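You operate a simulated robot arm through the tools that you are given. There is no shell and no other tool. Be economical: measure what you need, move in short steps, check, and stop when the job is done.

Carry out the task below with a simulated robot arm. There is one attempt and no reset: what you move stays moved.

JOB
Tidy up: biscuit on the plate, pink cup on the saucer, crumbs wiped.
Fine: The dark biscuit on the white plate, the cup on the teal saucer; use the orange cloth and put it back where it lay. The other cup and the pale biscuit stay where they are. What is to be rubbed or washed off counts as gone when no trace of it is left.

It is judged by the outcome, as a careful person would: the job done as asked, and still so three seconds after it is handed in. It fails if anything else is knocked over, pushed out of place, dropped, spilled or broken. Flat cloth is picked up by pressing the open fingertips on it (5 to 10 N) and closing them slowly along it; thin cloth reads only 2 to 8 mm in the jaws.

ROBOT AND FRAMES
A 6-joint arm with a two-finger parallel gripper, fixed in place. Base frame: the origin is at the foot of the arm, x ahead of it, y to its left, z up; the work surface is at about z = 0. Lengths are in mm, angles in rad, forces in N, time in s.
With the tool pointing down near the work surface it reaches from about 140 to 580 mm from the base axis. Its first joint turns from -1.152 to 1.152 rad. Payload 2.1 kg.
The TCP is the grasp point between the finger pads, 30 mm short of the fingertips. In the tool frame z runs along the fingers and y along their closing line. The gripper opens to 94 mm. The fingers are 28 mm wide and 10 mm thick; the gripper's body (50 by 96 mm) begins 55 mm behind the TCP.
Orientation is told as [roll, pitch, yaw] about the base's x, y, z axes, in that order, counted from this pose: with the fingers straight down and closing along the base's y, the tool's x points along the base's -x, its y along +y and its z along -z.

CONTROLS
- The arm moves only by the tool arm_command. Its argument "motion" is one flat list of numbers, 7 for each row, row after row: the shift along the base's x, y, z in mm, then the turn, a rotation vector about the base's x, y, z in rad, then the finger opening in mm, from 0 to 94. In form: [tx, ty, tz, wx, wy, wz, jaw, tx, ty, tz, wx, wy, wz, jaw, ...]. A call has 1 to 20 rows; each row is the pose to reach, as a shift and turn from the pose commanded when the call began. Each row takes 0.2 s and may step no farther than 50 mm and 0.15 rad from the row before; otherwise, or with a gripper value out of range, the whole call is refused. Where a pose cannot be reached the arm comes as near as it can. A force on the tool above 40 N (or 10 N above the force at the start of the call, whichever is more), or a blocked arm, ends the call early, and 0.2 s more pass. Each finger travels about 72 mm/s and halts on what it meets, pressing with about 28 N; the grip force reading is that of the motor and also rises with nothing between the fingers. The clock runs only during rows and for 0.2 s after the last one: add rows that repeat a pose to give the fingers time. It gives the time, the measured TCP pose, the force on the tool (base axes), the opening and the grip force at its end, in the units of the frame above (readings bear some noise), with the torque about the TCP (base axes, N m) and any sound that the robot's microphone picked up, and new pictures: "show" is both (left out), scene, wrist or none.
- Cameras (640 x 400 px; columns grow to the right, rows downward): "scene" is fixed at [43.7, -362, 488.6]; the picture's right is [0.88, -0.48, 0.00], its down [-0.26, -0.47, -0.84] and it looks along [0.40, 0.74, -0.54] (base axes); focal length 298 px, centre (320, 200). "wrist" rides on the gripper at [76, 14, -102] in the tool frame; the picture's right is [-0.18, 0.98, 0.00], its down [-0.75, -0.14, -0.64] and it looks along [-0.63, -0.12, 0.77] (tool axes); focal length 243 px, centre (320, 200).
- locate(camera, pixels): for up to 12 pixels [column, row] of the newest picture of that camera ("zoom" is the newest enlarged one), the place [x, y, z] in the base frame of the surface seen there, good to about 3 mm. No time passes.
- zoom(camera, box): a new picture of the part [left, top, right, bottom] of that camera's present view, enlarged. No time passes.
- sign_off(): hands the job in; it is judged then, once.

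Keep the steps short. Do not move on a guess: measure, check each grasp and each placing, and mend mistakes. In all there are 80 turns and 200 pictures (those below and enlarged ones count). Leave the gripper open and the arm clear of the work at the hand-in unless told otherwise, and finish with a single line.

The tools are called by a JSON object that holds its "op" and its "data". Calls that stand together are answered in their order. arm_command: Moves the arm, as the interface text tells. Its arguments: {"type":"object","properties":{"motion":{"type":"array","items":{"type":"number"}},"show":{"type":"string","enum":["both","scene","wrist","none"]}},"required":["motion"]} The other tools are called the same way: locate (camera, pixels) gives the place of the surface under pixels of a picture; zoom (camera, box) takes an enlarged picture of a part of a camera's view; sign_off () hands the job in.

At the start:

```text
clock: 0.0
eef_pos: [308.2, -28.4, 264.3]
tcp_rot: [0.002, 0.001, 0.0]
force: [0.4, -0.2, 0.7]
wrist_torque: [0.0, -0.02, 0.0]
width: 94.0
grip_force: 0.1
```

scene: 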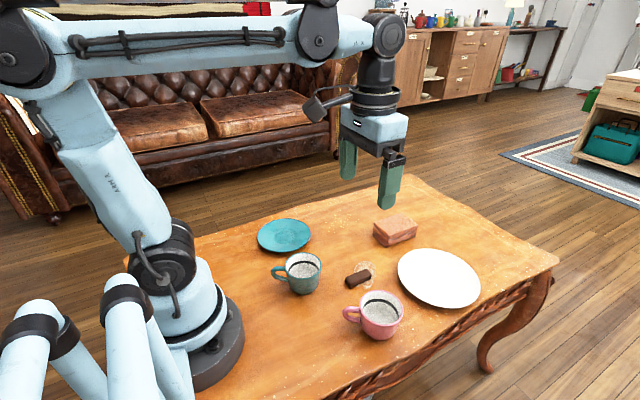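
wrist: 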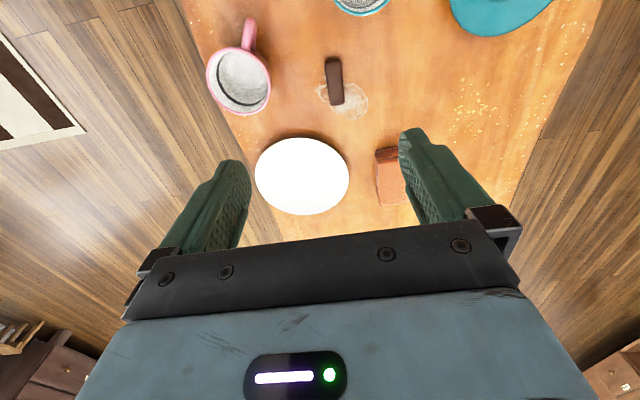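

I see two cups, a plate, a saucer, a dark biscuit with a stain under it, and an orange-brown block. I'll zoom in to identify everything.

{"op": "zoom", "data": {"camera": "scene", "box": [240, 200, 500, 360]}}

{"op": "zoom", "data": {"camera": "wrist", "box": [180, 0, 600, 240]}}

```text
2.46 times, centred on (370, 280) of scene
```

zoom: 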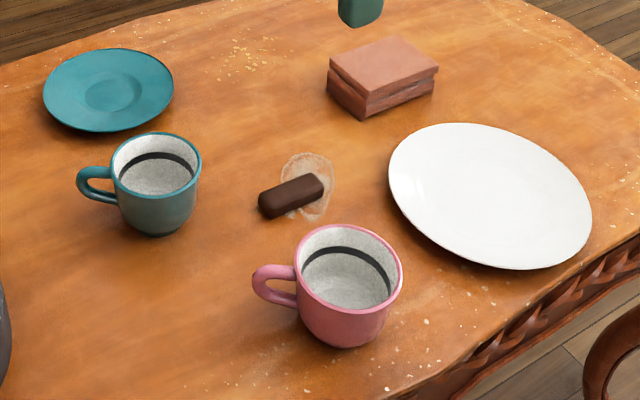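

```text
1.52 times, centred on (390, 120) of wrist
```

zoom: 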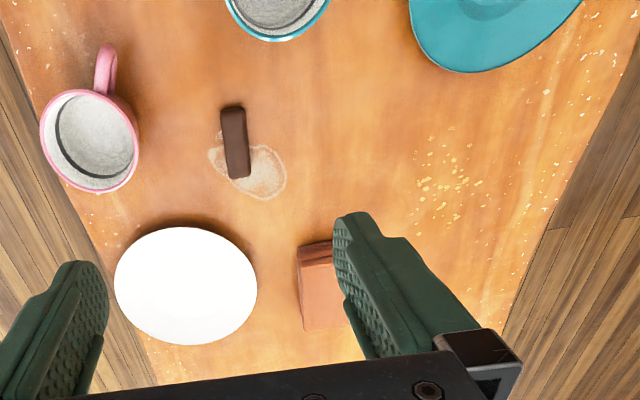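

Next I'll measure objects in the scene view.

{"op": "zoom", "data": {"camera": "scene", "box": [310, 200, 440, 290]}}

{"op": "locate", "data": {"camera": "scene", "pixels": [[285, 237], [303, 275], [380, 310], [440, 277], [350, 281], [368, 273], [372, 268], [395, 225], [376, 238], [416, 236], [395, 243], [340, 226]]}}

{"op": "locate", "data": {"camera": "wrist", "pixels": [[335, 60], [337, 100], [328, 82], [355, 110], [364, 100], [322, 95], [470, 108], [480, 145], [378, 152], [398, 152], [383, 204], [300, 175]]}}

```text
4.44 times, centred on (375, 245) of scene
```

zoom: 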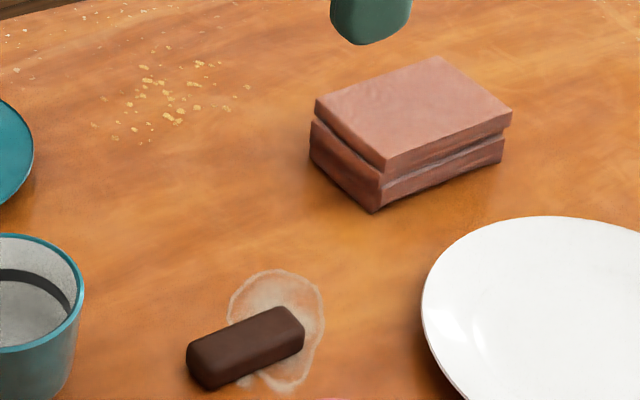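

```text
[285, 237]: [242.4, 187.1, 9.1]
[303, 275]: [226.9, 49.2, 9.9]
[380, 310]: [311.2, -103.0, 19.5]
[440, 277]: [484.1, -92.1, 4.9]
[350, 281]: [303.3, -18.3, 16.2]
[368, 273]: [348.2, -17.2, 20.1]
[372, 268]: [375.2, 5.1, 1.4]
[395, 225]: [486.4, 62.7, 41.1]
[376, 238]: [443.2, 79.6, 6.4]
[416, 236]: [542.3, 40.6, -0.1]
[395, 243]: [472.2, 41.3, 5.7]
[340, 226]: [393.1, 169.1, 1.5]
```

```text
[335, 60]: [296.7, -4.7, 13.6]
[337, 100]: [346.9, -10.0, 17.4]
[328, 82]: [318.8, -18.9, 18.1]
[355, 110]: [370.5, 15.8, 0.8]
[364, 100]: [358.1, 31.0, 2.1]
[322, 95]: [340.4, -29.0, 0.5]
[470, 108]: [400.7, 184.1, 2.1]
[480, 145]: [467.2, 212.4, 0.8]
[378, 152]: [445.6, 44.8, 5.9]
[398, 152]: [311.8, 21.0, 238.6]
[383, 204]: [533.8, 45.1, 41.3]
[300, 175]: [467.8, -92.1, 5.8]
```

The block (about 41 mm tall, x 445–535, y ~45–80) looks like the folded cloth. I can't see the pale biscuit, so I'll pull the arm back and up to look at the rest of the table.

{"op": "arm_command", "data": {"motion": [-30, 0, 20, 0, 0, 0, 94, -60, 0, 40, 0, 0, 0, 94, -90, 0, 60, 0, 0, 0, 94, -120, 0, 80, 0, 0, 0, 94]}}

```text
clock: 1.0
eef_pos: [185.1, -27.2, 343.4]
tcp_rot: [0.0, 0.001, 0.002]
force: [0.2, -0.5, 0.1]
wrist_torque: [-0.01, 0.02, 0.01]
width: 93.9
grip_force: 0.0
```

scene: 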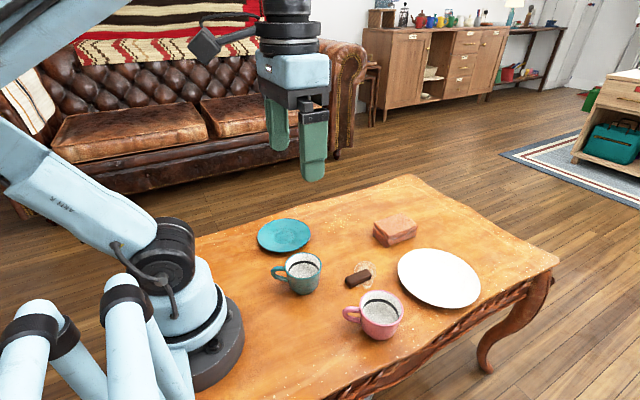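
wrist: 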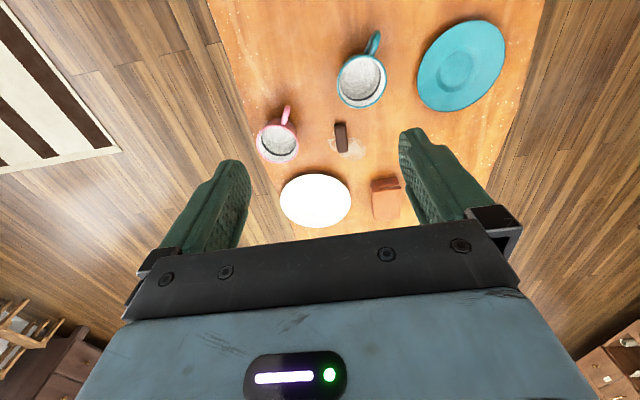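

{"op": "zoom", "data": {"camera": "scene", "box": [180, 170, 564, 400]}}

{"op": "zoom", "data": {"camera": "scene", "box": [300, 175, 460, 275]}}

{"op": "zoom", "data": {"camera": "wrist", "box": [200, 0, 560, 225]}}

```text
1.67 times, centred on (372, 285) of scene
```

zoom: 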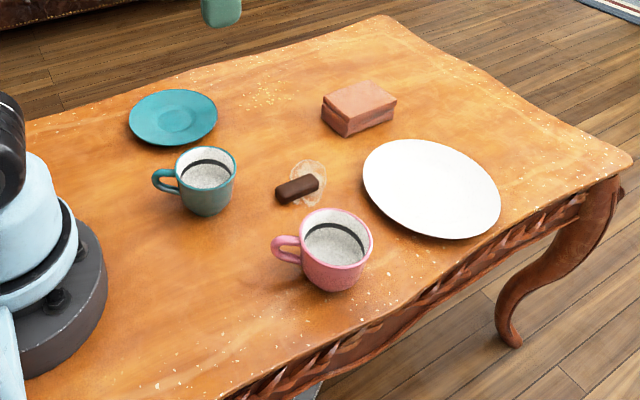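

```text
4.00 times, centred on (380, 225) of scene
```

zoom: 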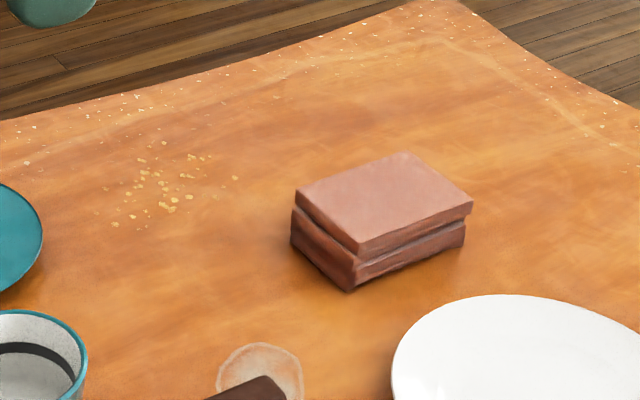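

```text
1.78 times, centred on (380, 112) of wrist
```

zoom: 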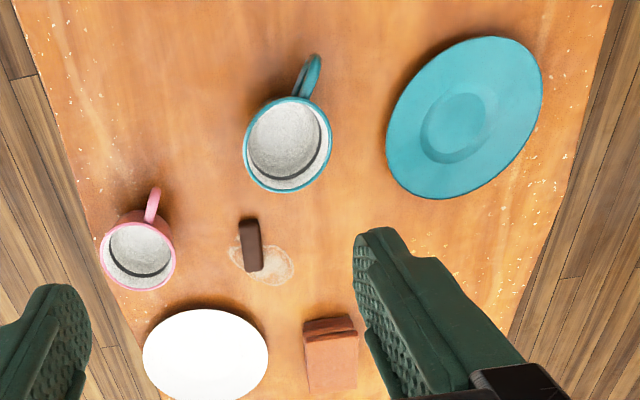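

The golden crumbs lie near (390,175), with a pale stain under the dark biscuit. I'll measure the cloth block's corners, the cup rims and handle, and the saucer.

{"op": "locate", "data": {"camera": "scene", "pixels": [[375.3, 223.5], [389.5, 237], [417, 226.3], [401.3, 215], [373.3, 235], [387.5, 246], [415.5, 235.5], [391, 241.5]]}}

{"op": "zoom", "data": {"camera": "scene", "box": [330, 280, 420, 345]}}

{"op": "zoom", "data": {"camera": "scene", "box": [245, 210, 335, 266]}}

```text
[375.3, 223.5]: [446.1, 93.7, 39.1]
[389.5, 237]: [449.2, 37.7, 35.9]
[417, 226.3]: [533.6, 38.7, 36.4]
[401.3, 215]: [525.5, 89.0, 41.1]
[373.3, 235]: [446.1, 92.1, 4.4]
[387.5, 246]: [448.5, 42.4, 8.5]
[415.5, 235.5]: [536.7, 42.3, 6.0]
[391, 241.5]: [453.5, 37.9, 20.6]
```

```text
6.15 times, centred on (375, 312) of scene
```

zoom: 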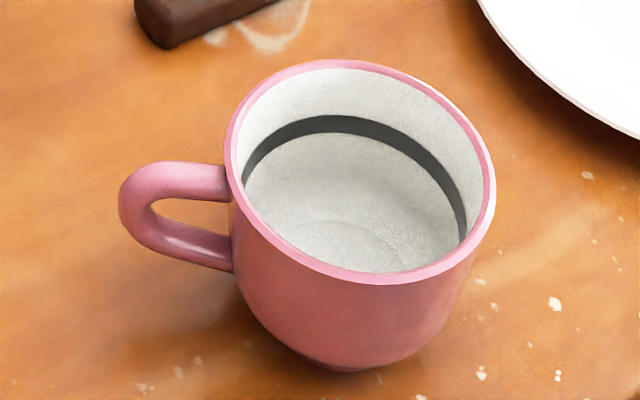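

```text
7.11 times, centred on (290, 238) of scene
```

zoom: 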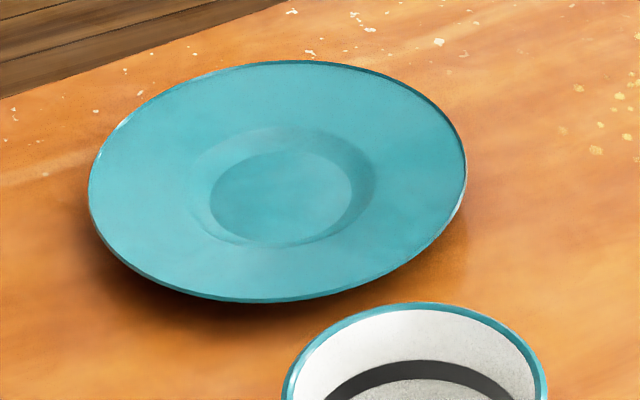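

Block measured: x 446–535, y 38–92, height about 40. I'll measure the pink cup's rim and handle, the teal cup's rim, and the saucer's edge next.

{"op": "locate", "data": {"camera": "scene", "pixels": [[361.0, 305], [402.8, 311.5], [378.5, 290.2], [386, 324.6], [346, 312], [363, 310], [383, 340], [258.2, 236], [355, 235], [284.7, 237.4], [282, 252], [285, 221]]}}

{"op": "locate", "data": {"camera": "wrist", "pixels": [[286, 109], [278, 126], [257, 145], [298, 143], [276, 161], [373, 40], [338, 85], [386, 82], [362, 106], [361, 56], [418, 85], [503, 40]]}}

```text
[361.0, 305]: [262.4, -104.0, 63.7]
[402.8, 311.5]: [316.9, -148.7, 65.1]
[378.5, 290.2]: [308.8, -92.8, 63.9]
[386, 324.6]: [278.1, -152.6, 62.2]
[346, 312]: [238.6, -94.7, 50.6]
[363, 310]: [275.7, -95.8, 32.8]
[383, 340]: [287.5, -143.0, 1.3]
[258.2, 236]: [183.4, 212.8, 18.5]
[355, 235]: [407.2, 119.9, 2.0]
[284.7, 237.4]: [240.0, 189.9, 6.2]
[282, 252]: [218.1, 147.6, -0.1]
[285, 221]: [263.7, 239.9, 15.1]
```

```text
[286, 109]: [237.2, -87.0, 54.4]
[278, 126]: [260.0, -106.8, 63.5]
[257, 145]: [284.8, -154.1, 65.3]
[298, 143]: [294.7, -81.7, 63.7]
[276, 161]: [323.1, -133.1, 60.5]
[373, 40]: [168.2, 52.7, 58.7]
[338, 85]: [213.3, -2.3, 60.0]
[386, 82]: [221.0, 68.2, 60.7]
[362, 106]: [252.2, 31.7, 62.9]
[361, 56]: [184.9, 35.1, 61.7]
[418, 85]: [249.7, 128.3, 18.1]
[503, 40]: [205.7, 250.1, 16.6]
```

Pink cup: centre about (292,-120), rim diameter about 71, height 64, handle pointing to (238,-91). Saucer centre is about (239,189). I'll start with the biscuit, moving above it at z≈140 to measure more finely.

{"op": "arm_command", "data": {"motion": [35, 4, -40, 0, 0, 0, 94, 70, 8, -80, 0, 0, 0, 94, 100, 11, -120, 0, 0, 0, 94, 120, 13, -160, 0, 0, 0, 94, 138, 14, -200, 0, 0, 0, 70]}}

```text
refused: row 1 steps farther than a row can; nothing moved
```

{"op": "arm_command", "data": {"motion": [28, 4, -36, 0, 0, 0, 94, 56, 8, -72, 0, 0, 0, 94, 84, 11, -108, 0, 0, 0, 94, 112, 13, -144, 0, 0, 0, 94, 125, 14, -175, 0, 0, 0, 80, 138, 14, -200, 0, 0, 0, 70]}}

```text
clock: 2.4
eef_pos: [324.9, -10.3, 144.9]
tcp_rot: [0.0, 0.0, 0.001]
force: [0.0, -0.5, -0.3]
wrist_torque: [-0.01, 0.01, 0.0]
width: 70.0
grip_force: 0.1
```

scene: 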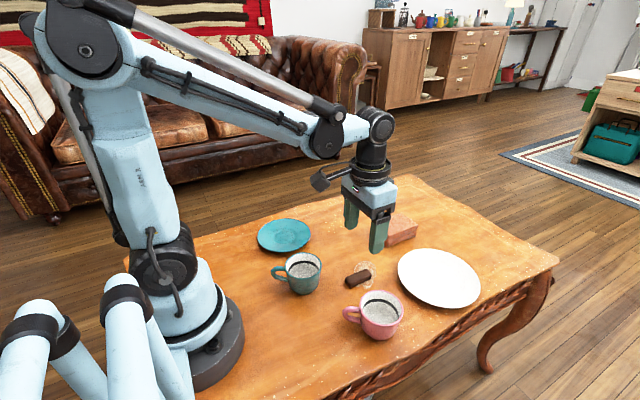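
wrist: 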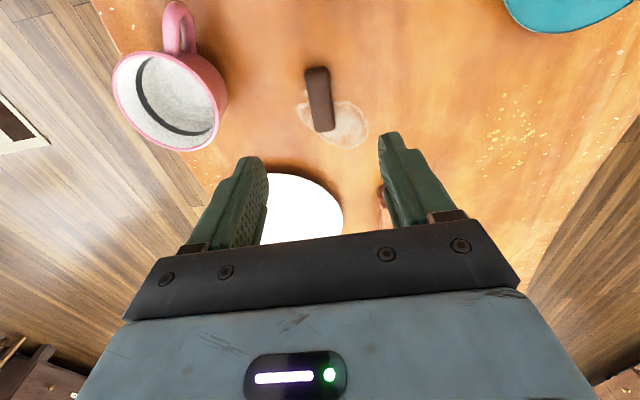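

The biscuit spans wrist pixels (318,68) to (320,131). I'll measure its outline.

{"op": "zoom", "data": {"camera": "wrist", "box": [280, 50, 400, 125]}}

{"op": "locate", "data": {"camera": "wrist", "pixels": [[306, 72], [327, 72], [313, 125], [333, 123], [319, 95], [341, 145], [367, 128], [302, 110], [350, 102], [305, 122], [360, 140]]}}

{"op": "locate", "data": {"camera": "scene", "pixels": [[400, 275], [480, 295], [440, 250], [440, 306], [440, 278], [420, 270], [460, 285]]}}

```text
5.33 times, centred on (340, 88) of wrist
```

zoom: 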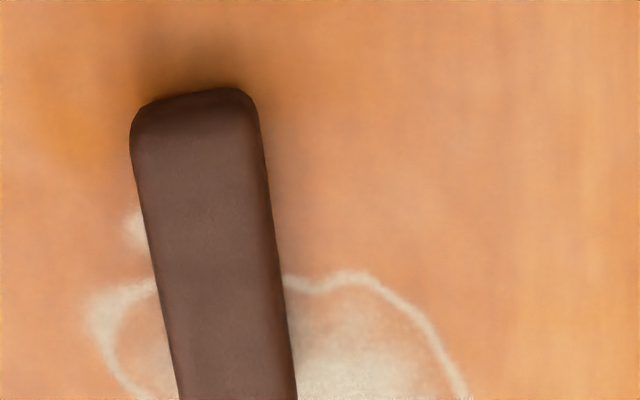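

```text
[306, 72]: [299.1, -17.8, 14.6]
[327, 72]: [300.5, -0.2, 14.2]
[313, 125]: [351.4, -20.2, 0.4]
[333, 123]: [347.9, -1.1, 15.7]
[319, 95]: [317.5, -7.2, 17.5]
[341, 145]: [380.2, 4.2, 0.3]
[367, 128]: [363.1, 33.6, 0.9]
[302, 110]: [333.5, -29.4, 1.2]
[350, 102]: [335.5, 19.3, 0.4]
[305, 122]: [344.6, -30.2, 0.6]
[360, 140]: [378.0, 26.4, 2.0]
```

```text
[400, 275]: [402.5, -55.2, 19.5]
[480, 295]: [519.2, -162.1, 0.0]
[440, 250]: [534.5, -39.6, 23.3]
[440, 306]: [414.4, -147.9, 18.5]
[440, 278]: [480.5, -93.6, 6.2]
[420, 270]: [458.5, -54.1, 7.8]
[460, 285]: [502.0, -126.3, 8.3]
```

Biscuit: centre (325,-10), about 55×19×18 mm, aligned with x. I'll descend with the tips at about z=6.

{"op": "arm_command", "data": {"motion": [0, 0, -40, 0, 0, 0, 60, 0, 0, -75, 0, 0, 0, 50, 0, 0, -98, 0, 0, 0, 46, 0, 0, -109, 0, 0, 0, 46, 0, 0, -109, 0, 0, 0, 46]}}

```text
clock: 3.6
eef_pos: [324.2, -14.2, 36.0]
tcp_rot: [-0.002, -0.002, 0.001]
force: [-0.6, -0.4, 0.7]
wrist_torque: [-0.01, -0.02, -0.02]
width: 45.8
grip_force: 0.1
```

scene: 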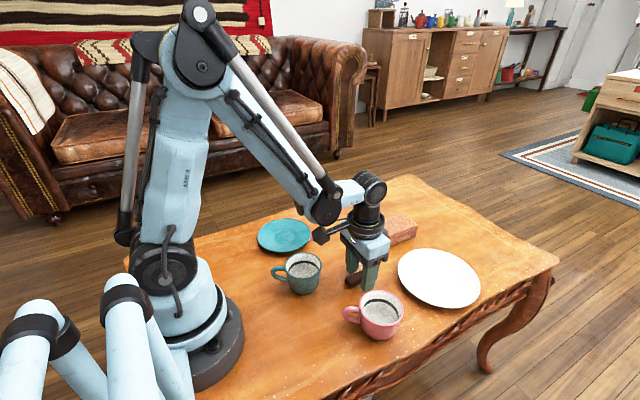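
wrist: 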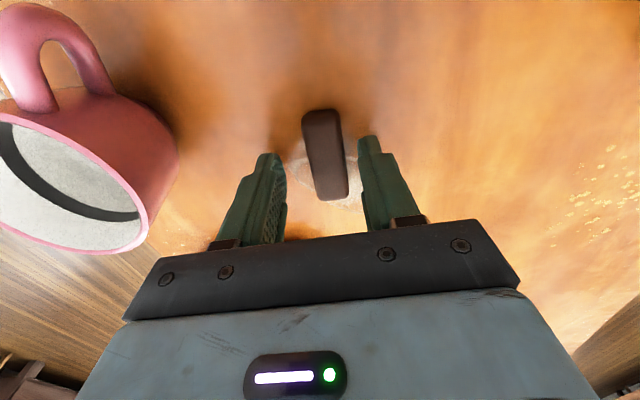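

The biscuit sits about 4 mm left of centre, so I'll shift +4 in y and close.

{"op": "arm_command", "data": {"motion": [0, 4, 0, 0, 0, 0, 46, 0, 4, 0, 0, 0, 0, 36, 0, 4, 0, 0, 0, 0, 26, 0, 4, 0, 0, 0, 0, 16, 0, 4, 0, 0, 0, 0, 14, 0, 4, 0, 0, 0, 0, 14]}}

```text
clock: 5.0
eef_pos: [325.6, -12.0, 35.9]
tcp_rot: [0.001, 0.0, -0.001]
force: [0.9, -0.4, -0.7]
wrist_torque: [0.0, 0.03, -0.02]
width: 20.5
grip_force: 27.8
```

scene: 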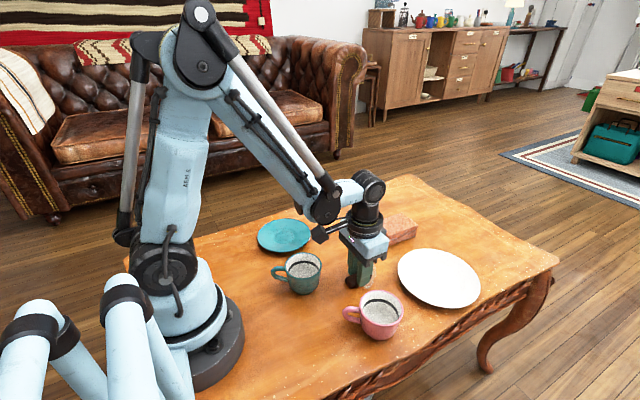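
wrist: 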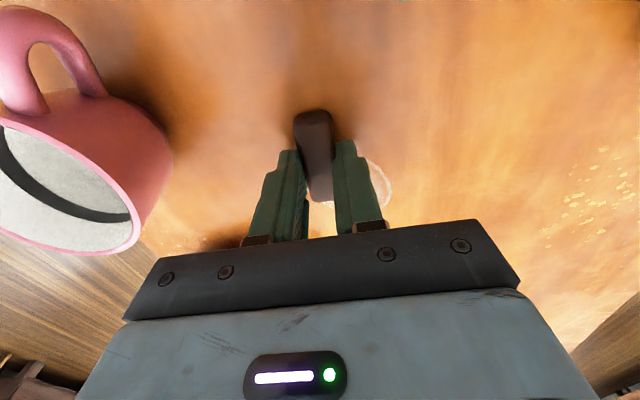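

Held at 20.5 mm. I'll lift and carry it over the plate centre (475,-92).

{"op": "arm_command", "data": {"motion": [0, 4, 35, 0, 0, 0, 14, 0, 4, 65, 0, 0, 0, 14, 35, -12, 70, 0, 0, 0, 14, 70, -32, 70, 0, 0, 0, 14, 105, -52, 70, 0, 0, 0, 14, 135, -68, 70, 0, 0, 0, 14, 150, -80, 70, 0, 0, 0, 14, 150, -80, 70, 0, 0, 0, 14]}}

```text
clock: 6.8
eef_pos: [475.6, -89.8, 104.8]
tcp_rot: [0.001, 0.0, -0.001]
force: [-0.2, 0.3, -0.2]
wrist_torque: [0.01, 0.0, 0.0]
width: 20.4
grip_force: 27.9
```

scene: 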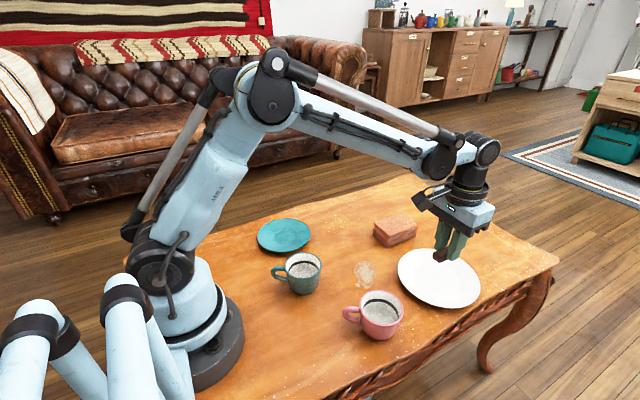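
wrist: 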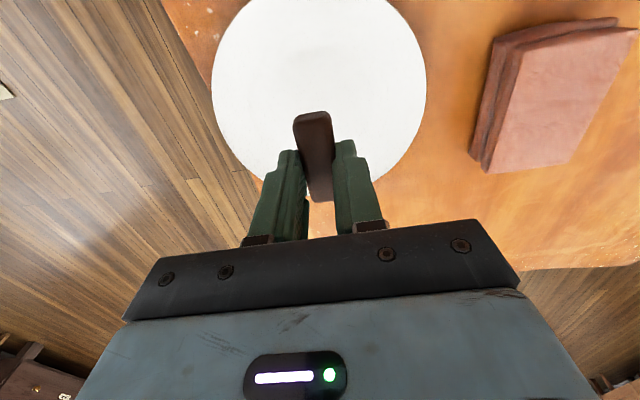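

I'll lower towards the plate floor (z≈6), slowly at the end, watching the force.

{"op": "arm_command", "data": {"motion": [0, 0, -30, 0, 0, 0, 14, 0, 0, -50, 0, 0, 0, 14, 0, 0, -58, 0, 0, 0, 14, 0, 0, -60, 0, 0, 0, 14, 0, 0, -62, 0, 0, 0, 14], "show": "scene"}}

```text
clock: 8.0
eef_pos: [474.4, -89.7, 43.7]
tcp_rot: [0.001, 0.001, 0.002]
force: [0.5, -0.5, 0.0]
wrist_torque: [-0.04, -0.03, -0.04]
width: 20.5
grip_force: 28.1
```

scene: 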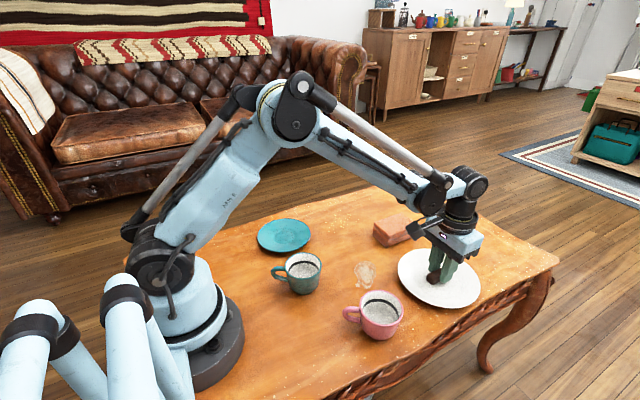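

No contact yet, so I'll go down in 1 mm steps.

{"op": "arm_command", "data": {"motion": [0, 0, -1, 0, 0, 0, 14, 0, 0, -2, 0, 0, 0, 14, 0, 0, -2, 0, 0, 0, 14], "show": "none"}}

{"op": "arm_command", "data": {"motion": [0, 0, -1, 0, 0, 0, 14, 0, 0, -2, 0, 0, 0, 14, 0, 0, -2, 0, 0, 0, 14], "show": "none"}}

```text
clock: 8.8
eef_pos: [474.9, -89.4, 42.3]
tcp_rot: [-0.001, 0.0, -0.001]
force: [-2.0, -3.7, 25.6]
wrist_torque: [-0.13, 0.05, 0.0]
width: 20.8
grip_force: 28.6
```

```text
clock: 9.6
eef_pos: [474.7, -88.7, 39.9]
tcp_rot: [-0.001, 0.0, 0.002]
force: [-2.3, -3.4, 24.8]
wrist_torque: [-0.08, 0.05, -0.03]
width: 20.5
grip_force: 28.4
```

Contact at 25 N. I'll ease up 2 mm, open and retreat.

{"op": "arm_command", "data": {"motion": [0, 0, 2, 0, 0, 0, 14, 0, 0, 2, 0, 0, 0, 26, 0, 0, 2, 0, 0, 0, 40, 0, 0, 2, 0, 0, 0, 46, 0, 0, 30, 0, 0, 0, 46, 0, 0, 70, 0, 0, 0, 46, -30, 0, 90, 0, 0, 0, 60, -60, 0, 110, 0, 0, 0, 70]}}

```text
clock: 11.4
eef_pos: [415.4, -88.7, 150.1]
tcp_rot: [0.0, -0.001, -0.001]
force: [-0.4, 0.7, 0.3]
wrist_torque: [0.02, -0.03, 0.02]
width: 70.0
grip_force: 0.0
```

scene: 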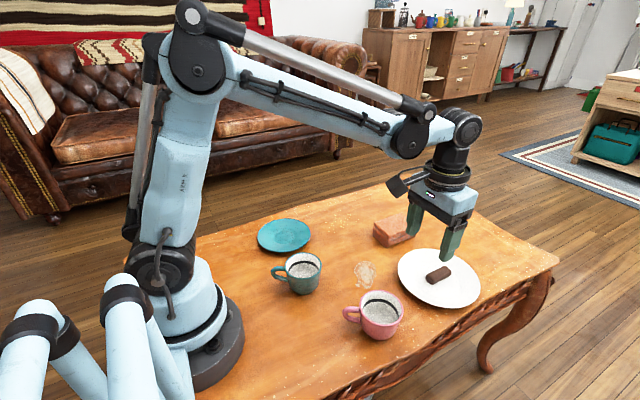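
wrist: 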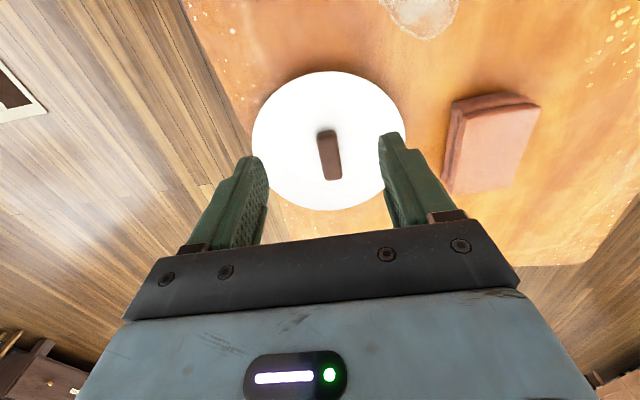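

The biscuit is on the plate. Next is the pink cup: I'll move above (292,-120) and turn -0.5 rad so the fingers straddle it across the handle.

{"op": "arm_command", "data": {"motion": [-30, -8, 0, 0, 0, -0.125, 80, -60, -16, 0, 0, 0, -0.25, 94, -90, -24, 0, 0, 0, -0.375, 94, -123, -31, 0, 0, 0, -0.5, 94, -123, -31, 0, 0, 0, -0.5, 94]}}

```text
clock: 12.6
eef_pos: [289.9, -121.1, 148.7]
tcp_rot: [0.0, 0.001, -0.502]
force: [-1.5, -0.3, -0.2]
wrist_torque: [0.01, 0.04, 0.0]
width: 94.1
grip_force: 0.1
```

scene: 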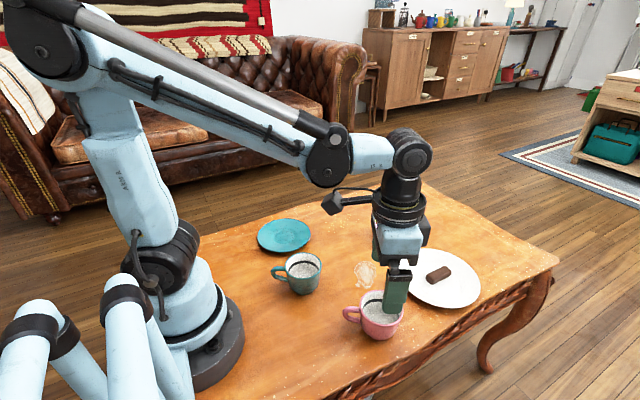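
wrist: 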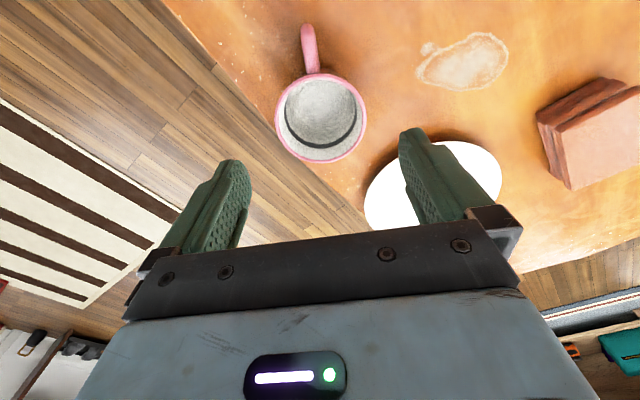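

I'll refine the cup centre from its rim in the wrist view.

{"op": "locate", "data": {"camera": "wrist", "pixels": [[277, 118], [365, 118], [318, 161], [300, 79], [340, 79], [293, 152], [346, 153], [307, 30], [322, 112]]}}

```text
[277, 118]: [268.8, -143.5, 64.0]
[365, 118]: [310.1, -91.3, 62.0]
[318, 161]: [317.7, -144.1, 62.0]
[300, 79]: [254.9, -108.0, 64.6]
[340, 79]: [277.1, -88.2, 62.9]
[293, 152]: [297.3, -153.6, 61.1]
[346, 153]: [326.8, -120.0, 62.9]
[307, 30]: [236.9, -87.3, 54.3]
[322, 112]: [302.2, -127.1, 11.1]
```

Cup centre is (291,-119.5) with radius about 35, so the alignment is good. I'll descend to TCP z≈53.

{"op": "arm_command", "data": {"motion": [0, 0, -35, 0, 0, 0, 94, 0, 0, -60, 0, 0, 0, 94, 0, 0, -80, 0, 0, 0, 94, 0, 0, -96, 0, 0, 0, 94, 0, 0, -96, 0, 0, 0, 94]}}

```text
clock: 13.8
eef_pos: [290.8, -120.8, 53.2]
tcp_rot: [0.0, 0.0, -0.498]
force: [0.1, -0.4, 0.0]
wrist_torque: [-0.03, -0.01, 0.0]
width: 94.1
grip_force: 0.1
```

scene: 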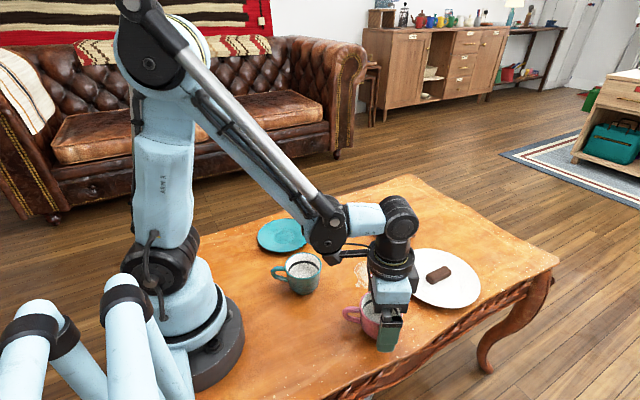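
wrist: 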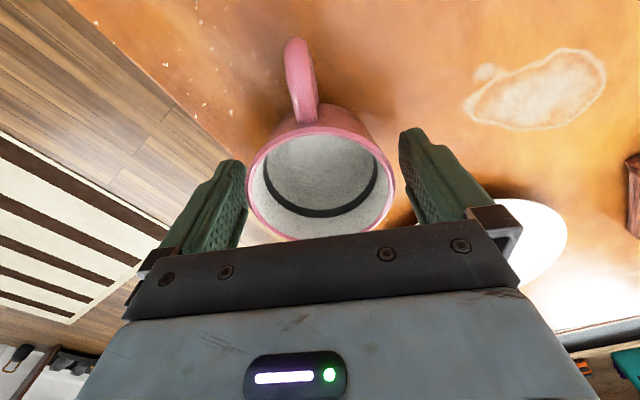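

Both fingers straddle the cup. I'll close slowly.

{"op": "arm_command", "data": {"motion": [0, 0, 0, 0, 0, 0, 86, 0, 0, 0, 0, 0, 0, 80, 0, 0, 0, 0, 0, 0, 75, 0, 0, 0, 0, 0, 0, 71, 0, 0, 0, 0, 0, 0, 68, 0, 0, 0, 0, 0, 0, 64, 0, 0, 0, 0, 0, 0, 62], "show": "wrist"}}

```text
clock: 15.4
eef_pos: [291.6, -122.4, 53.6]
tcp_rot: [0.0, 0.0, -0.5]
force: [1.2, 1.0, 0.2]
wrist_torque: [0.04, 0.0, -0.03]
width: 72.8
grip_force: 28.3
```

wrist: 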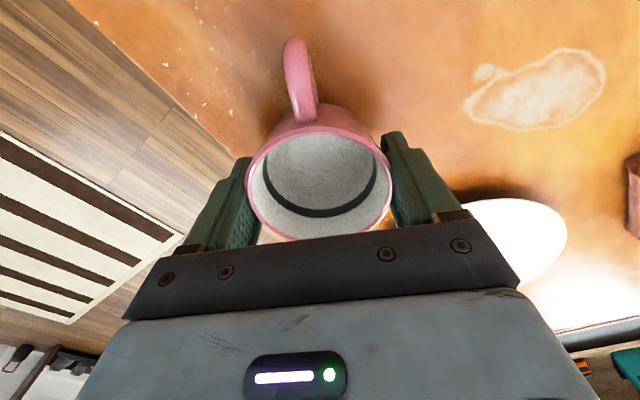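

Gripped at 72.8 mm. I'll lift 90 mm and check.

{"op": "arm_command", "data": {"motion": [0, 0, 10, 0, 0, 0, 62, 0, 0, 30, 0, 0, 0, 62, 0, 0, 60, 0, 0, 0, 62, 0, 0, 95, 0, 0, 0, 62]}}

```text
clock: 16.4
eef_pos: [295.5, -123.1, 149.5]
tcp_rot: [-0.001, 0.001, -0.498]
force: [0.0, 0.2, -1.7]
wrist_torque: [0.01, -0.01, -0.03]
width: 73.1
grip_force: 28.4
```

scene: 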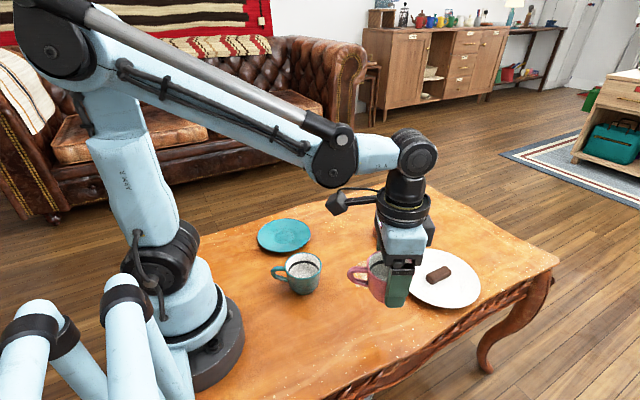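
wrist: 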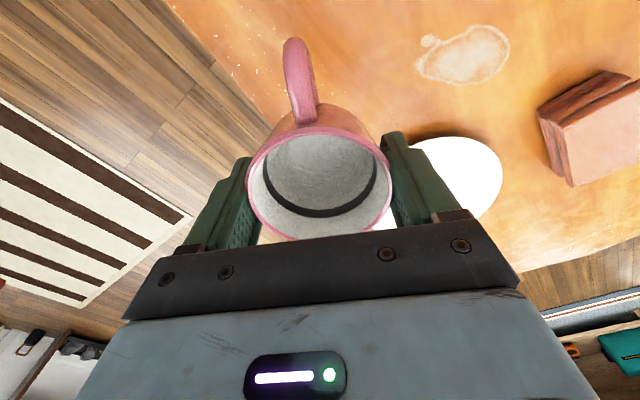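

The cup is up and level. I'll carry it above the saucer in smooth steps, well above the teal cup.

{"op": "arm_command", "data": {"motion": [0, 15, 0, 0, 0, 0, 62, 5, 45, 0, 0, 0, 0, 62, 10, 80, 0, 0, 0, 0, 62, 10, 115, 0, 0, 0, 0, 62, 5, 150, 0, 0, 0, 0, 62, 0, 185, 0, 0, 0, 0, 62, -10, 220, 0, 0, 0, 0, 62, -25, 250, 0, 0, 0, 0, 62, -38, 278, 0, 0, 0, 0, 62, -48, 298, 0, 0, 0, 0, 62, -53, 309, 0, 0, 0, 0, 62, -53, 309, 0, 0, 0, 0, 62]}}

```text
clock: 19.0
eef_pos: [237.2, 187.9, 149.7]
tcp_rot: [-0.001, 0.001, -0.5]
force: [0.2, -1.4, -1.5]
wrist_torque: [0.01, -0.03, -0.02]
width: 72.7
grip_force: 27.6
```

scene: 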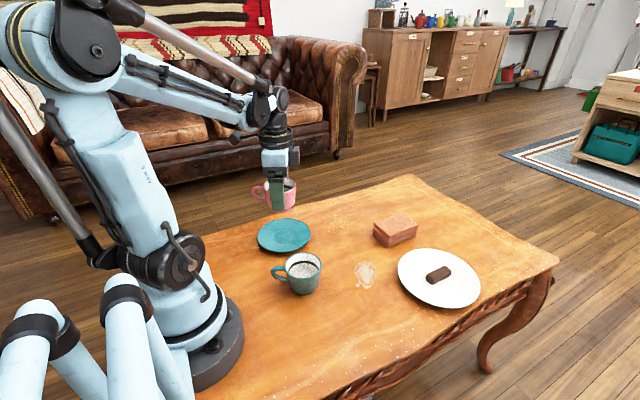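
wrist: 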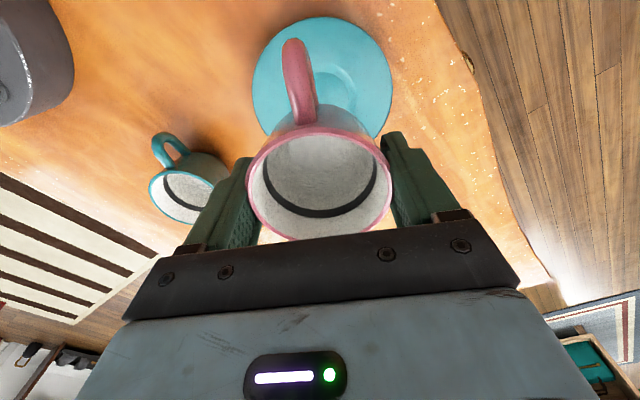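

Before lowering, I'll refine the saucer centre.

{"op": "zoom", "data": {"camera": "scene", "box": [245, 205, 325, 260]}}

{"op": "locate", "data": {"camera": "wrist", "pixels": [[256, 92], [270, 45], [320, 20], [365, 40], [387, 75], [388, 110], [262, 122], [340, 85]]}}

{"op": "locate", "data": {"camera": "scene", "pixels": [[258.5, 238], [309.5, 233], [265, 227], [303, 224], [304, 244], [270, 249], [284, 237], [276, 233], [293, 233]]}}

```text
7.27 times, centred on (285, 232) of scene
```

zoom: 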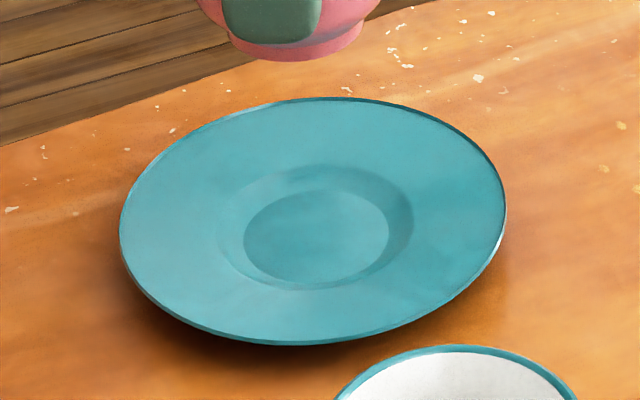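

```text
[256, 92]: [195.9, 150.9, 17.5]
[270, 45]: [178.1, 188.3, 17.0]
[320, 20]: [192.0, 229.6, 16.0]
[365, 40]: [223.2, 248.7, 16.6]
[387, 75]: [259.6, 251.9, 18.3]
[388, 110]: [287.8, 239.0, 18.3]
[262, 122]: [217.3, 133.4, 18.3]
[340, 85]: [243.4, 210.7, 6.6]
```

```text
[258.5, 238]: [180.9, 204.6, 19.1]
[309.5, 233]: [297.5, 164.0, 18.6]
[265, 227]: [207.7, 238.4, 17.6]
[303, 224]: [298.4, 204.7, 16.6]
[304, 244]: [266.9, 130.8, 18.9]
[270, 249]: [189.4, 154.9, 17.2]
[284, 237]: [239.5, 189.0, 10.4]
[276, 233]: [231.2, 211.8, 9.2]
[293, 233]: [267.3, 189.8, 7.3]
```

{"op": "locate", "data": {"camera": "zoom", "pixels": [[244, 240], [389, 232], [315, 190], [315, 282], [218, 235], [413, 225], [325, 165], [305, 290], [297, 60], [230, 35], [362, 28], [317, 237]]}}

{"op": "zoom", "data": {"camera": "scene", "box": [240, 165, 320, 215]}}

```text
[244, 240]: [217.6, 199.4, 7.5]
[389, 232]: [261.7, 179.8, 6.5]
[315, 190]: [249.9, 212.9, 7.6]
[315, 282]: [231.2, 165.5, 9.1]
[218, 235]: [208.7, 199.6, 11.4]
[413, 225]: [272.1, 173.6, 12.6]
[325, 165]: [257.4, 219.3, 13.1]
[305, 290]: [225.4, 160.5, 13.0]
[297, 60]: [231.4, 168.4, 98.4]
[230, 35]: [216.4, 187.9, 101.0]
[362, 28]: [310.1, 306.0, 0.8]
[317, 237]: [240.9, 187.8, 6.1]
```

```text
8.00 times, centred on (280, 190) of scene
```

zoom: 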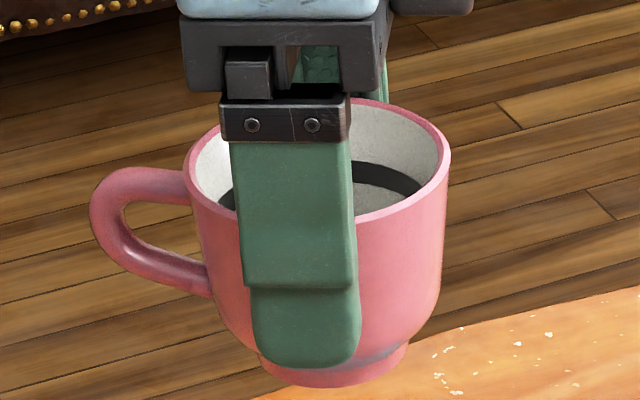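

{"op": "locate", "data": {"camera": "zoom", "pixels": [[264, 368], [290, 382], [340, 384], [380, 372], [402, 355], [448, 155], [430, 190], [395, 210], [375, 220], [195, 190], [190, 165], [420, 120]]}}

```text
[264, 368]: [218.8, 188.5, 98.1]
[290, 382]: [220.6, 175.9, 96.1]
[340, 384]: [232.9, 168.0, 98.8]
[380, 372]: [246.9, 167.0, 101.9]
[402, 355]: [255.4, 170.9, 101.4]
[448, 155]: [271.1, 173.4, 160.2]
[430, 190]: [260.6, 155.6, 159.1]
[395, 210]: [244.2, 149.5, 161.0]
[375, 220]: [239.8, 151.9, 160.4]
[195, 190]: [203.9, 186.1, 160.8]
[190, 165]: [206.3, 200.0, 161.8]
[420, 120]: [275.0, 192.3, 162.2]
```

Cup centre is about (239.5,187) and the well centre about (240.4,189), so I'll shift (+1,+2) and lower to just above the saucer.

{"op": "arm_command", "data": {"motion": [1, 2, -20, 0, 0, 0, 62, 1, 2, -45, 0, 0, 0, 62, 1, 2, -65, 0, 0, 0, 62, 1, 2, -78, 0, 0, 0, 62, 1, 2, -84, 0, 0, 0, 62, 1, 2, -84, 0, 0, 0, 62]}}

{"op": "zoom", "data": {"camera": "scene", "box": [245, 190, 335, 260]}}

```text
clock: 20.4
eef_pos: [240.0, 189.3, 64.6]
tcp_rot: [0.0, 0.0, -0.5]
force: [0.3, -0.8, -1.4]
wrist_torque: [0.0, 0.0, -0.04]
width: 72.8
grip_force: 28.2
```

scene: 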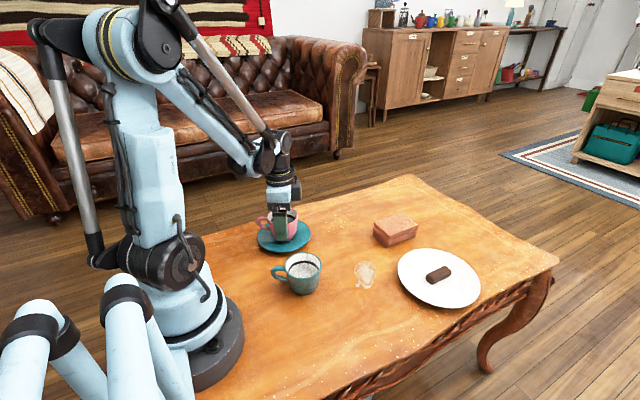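
wrist: 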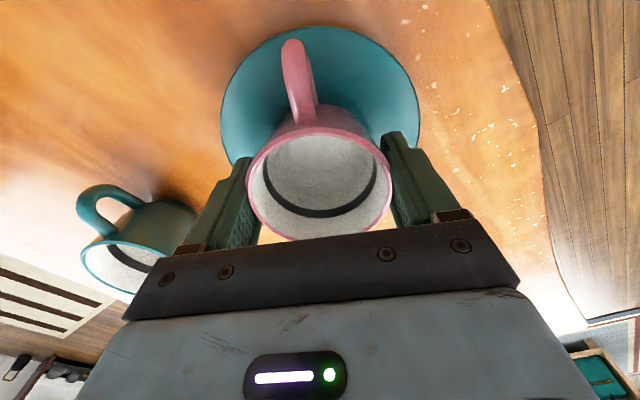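

```text
5.71 times, centred on (290, 225) of scene
```

zoom: 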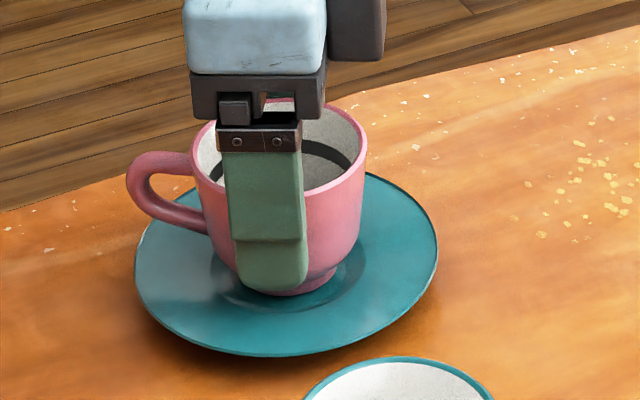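

Centred over the well. I'll lower 1 mm at a time.

{"op": "arm_command", "data": {"motion": [0, 0, -1, 0, 0, 0, 62, 0, 0, -2, 0, 0, 0, 62, 0, 0, -3, 0, 0, 0, 62, 0, 0, -3, 0, 0, 0, 62], "show": "none"}}

```text
clock: 21.4
eef_pos: [241.2, 190.6, 62.5]
tcp_rot: [0.0, 0.0, -0.498]
force: [-0.2, -0.7, -2.2]
wrist_torque: [0.01, -0.02, -0.01]
width: 72.8
grip_force: 28.2
```

{"op": "arm_command", "data": {"motion": [0, 0, -1, 0, 0, 0, 62, 0, 0, -1, 0, 0, 0, 62], "show": "none"}}

{"op": "arm_command", "data": {"motion": [0, 0, -1, 0, 0, 0, 62, 0, 0, -1, 0, 0, 0, 62], "show": "none"}}

```text
clock: 22.0
eef_pos: [240.3, 190.4, 60.0]
tcp_rot: [0.0, -0.001, -0.5]
force: [0.2, -0.2, -1.5]
wrist_torque: [0.01, -0.02, 0.0]
width: 73.0
grip_force: 28.5
```

```text
clock: 22.6
eef_pos: [239.9, 190.0, 60.3]
tcp_rot: [-0.001, 0.0, -0.498]
force: [-0.6, -0.5, 6.6]
wrist_torque: [0.0, 0.01, -0.02]
width: 72.6
grip_force: 27.6
```

Contact (force +6.6 N). I'll open slowly.

{"op": "arm_command", "data": {"motion": [0, 0, 0, 0, 0, 0, 72, 0, 0, 0, 0, 0, 0, 76, 0, 0, 0, 0, 0, 0, 82, 0, 0, 0, 0, 0, 0, 90, 0, 0, 0, 0, 0, 0, 94, 0, 0, 0, 0, 0, 0, 94]}}

{"op": "zoom", "data": {"camera": "scene", "box": [245, 190, 335, 260]}}

```text
clock: 24.0
eef_pos: [239.9, 189.2, 59.9]
tcp_rot: [-0.003, -0.001, -0.5]
force: [-0.4, 0.7, 0.2]
wrist_torque: [-0.01, 0.03, -0.02]
width: 94.2
grip_force: 0.1
```

scene: 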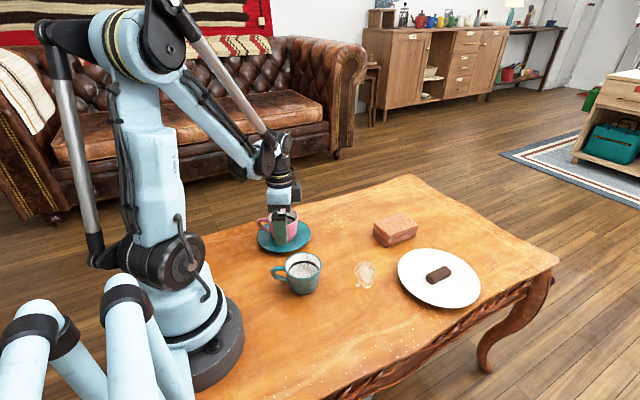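
wrist: 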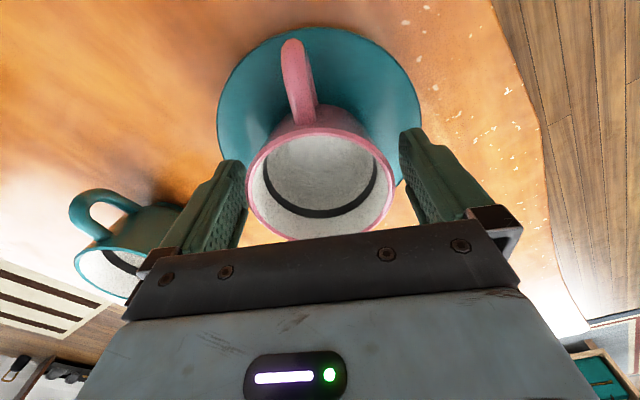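

```text
5.71 times, centred on (290, 225) of scene
```

zoom: 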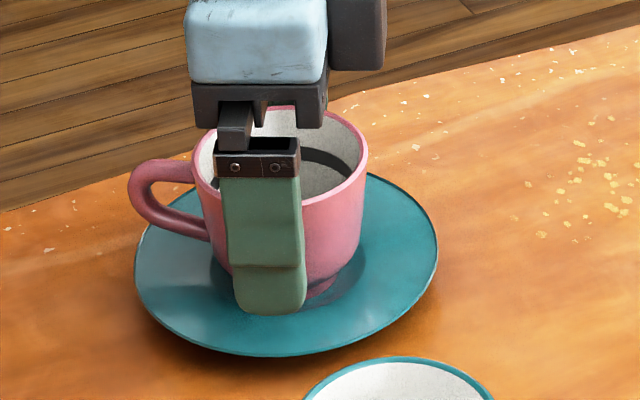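

The cup stands upright in the saucer. I'll rise straight up and go over the cloth block (490,65) with yaw back to 0.

{"op": "arm_command", "data": {"motion": [0, 0, 20, 0, 0, 0, 94, 0, 0, 55, 0, 0, 0, 94, 0, 0, 90, 0, 0, 0, 94, 35, -18, 90, 0, 0, 0.08, 94, 70, -36, 90, 0, 0, 0.16, 94, 105, -54, 90, 0, 0, 0.25, 94, 140, -72, 90, 0, 0, 0.34, 94, 175, -90, 90, 0, 0, 0.42, 94, 210, -108, 85, 0, 0, 0.5, 94, 235, -124, 80, 0, 0, 0.5, 94, 235, -124, 80, 0, 0, 0.5, 94]}}

{"op": "zoom", "data": {"camera": "scene", "box": [245, 190, 405, 300]}}

```text
clock: 26.4
eef_pos: [474.2, 64.8, 138.2]
tcp_rot: [0.0, 0.0, 0.002]
force: [-0.8, 0.5, 0.4]
wrist_torque: [0.0, -0.02, 0.0]
width: 94.0
grip_force: 0.1
```

scene: 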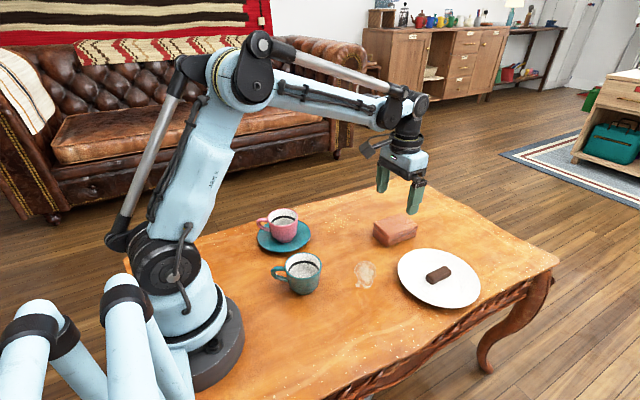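
wrist: 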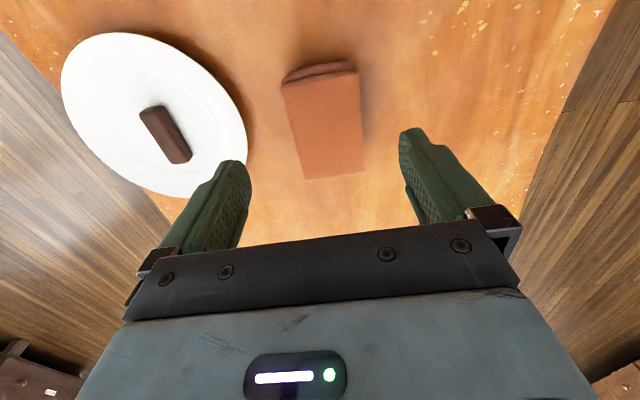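

```text
3.64 times, centred on (325, 245) of scene
```

zoom: 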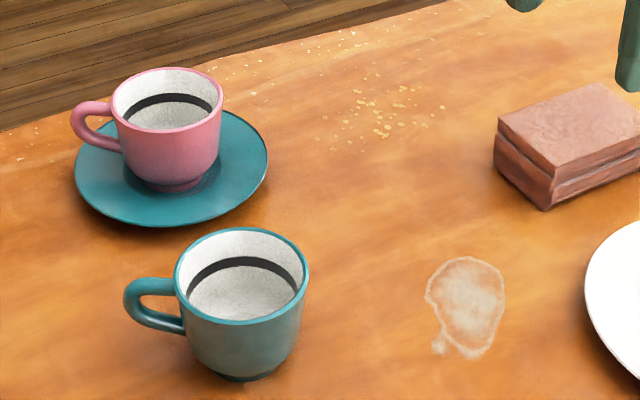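

Cup and saucer look good. I'll measure the cloth's top corners and the crumb extent.

{"op": "locate", "data": {"camera": "wrist", "pixels": [[285, 86], [355, 70], [305, 176], [364, 168], [323, 125], [290, 72], [352, 63]]}}

{"op": "locate", "data": {"camera": "zoom", "pixels": [[322, 140], [390, 148], [442, 107], [355, 92], [400, 88], [425, 122], [300, 110], [350, 130], [440, 260], [500, 270], [480, 355], [437, 348]]}}

{"op": "zoom", "data": {"camera": "scene", "box": [300, 205, 380, 255]}}

```text
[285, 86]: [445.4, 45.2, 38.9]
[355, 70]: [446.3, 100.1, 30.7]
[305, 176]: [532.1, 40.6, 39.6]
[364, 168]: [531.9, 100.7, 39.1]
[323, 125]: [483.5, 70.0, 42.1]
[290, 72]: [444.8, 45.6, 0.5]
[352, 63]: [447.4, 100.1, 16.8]
```

```text
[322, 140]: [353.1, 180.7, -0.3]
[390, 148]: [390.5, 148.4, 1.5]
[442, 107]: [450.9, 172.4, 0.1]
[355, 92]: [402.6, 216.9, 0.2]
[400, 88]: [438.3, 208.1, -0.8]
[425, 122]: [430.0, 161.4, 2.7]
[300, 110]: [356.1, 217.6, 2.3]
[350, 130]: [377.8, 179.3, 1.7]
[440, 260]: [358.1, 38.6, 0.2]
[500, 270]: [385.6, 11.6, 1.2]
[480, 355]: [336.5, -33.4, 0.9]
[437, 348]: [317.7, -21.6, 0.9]
```

```text
8.00 times, centred on (340, 230) of scene
```

zoom: 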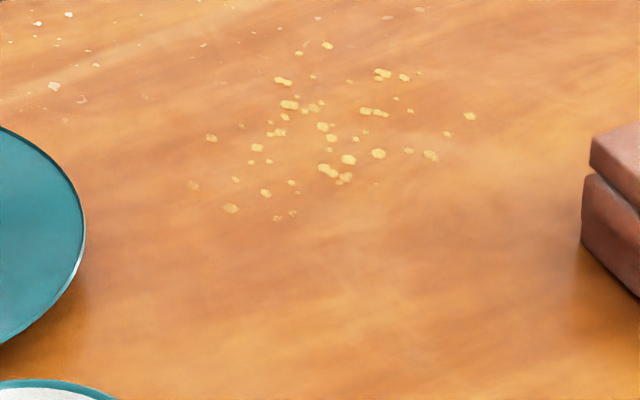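

{"op": "locate", "data": {"camera": "zoom", "pixels": [[190, 185], [230, 208], [280, 217], [345, 180], [432, 156], [470, 115], [405, 77], [328, 45], [283, 81], [212, 138], [388, 17], [420, 72]]}}

{"op": "arm_command", "data": {"motion": [13, 2, -30, 0, 0, 0, 94, 13, 2, -60, 0, 0, 0, 94, 13, 2, -82, 0, 0, 0, 94, 13, 2, -94, 0, 0, 0, 94, 13, 2, -94, 0, 0, 0, 94]}}

```text
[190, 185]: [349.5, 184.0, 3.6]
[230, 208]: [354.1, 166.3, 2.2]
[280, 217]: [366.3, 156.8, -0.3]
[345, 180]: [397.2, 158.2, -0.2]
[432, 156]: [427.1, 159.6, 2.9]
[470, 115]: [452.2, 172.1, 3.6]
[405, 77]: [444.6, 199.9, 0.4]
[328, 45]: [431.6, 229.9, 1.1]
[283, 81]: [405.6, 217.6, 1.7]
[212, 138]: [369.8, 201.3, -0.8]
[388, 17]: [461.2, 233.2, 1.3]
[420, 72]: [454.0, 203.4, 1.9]
```

```text
clock: 27.6
eef_pos: [488.8, 66.7, 45.9]
tcp_rot: [-0.001, 0.0, 0.0]
force: [-0.9, -0.3, 0.0]
wrist_torque: [0.0, 0.0, -0.04]
width: 94.2
grip_force: 0.1
```

scene: 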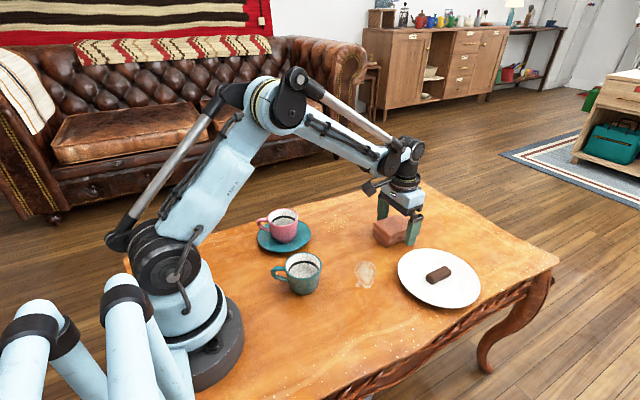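
wrist: 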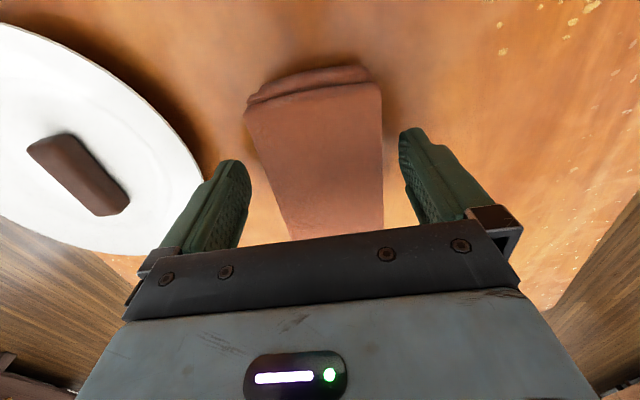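

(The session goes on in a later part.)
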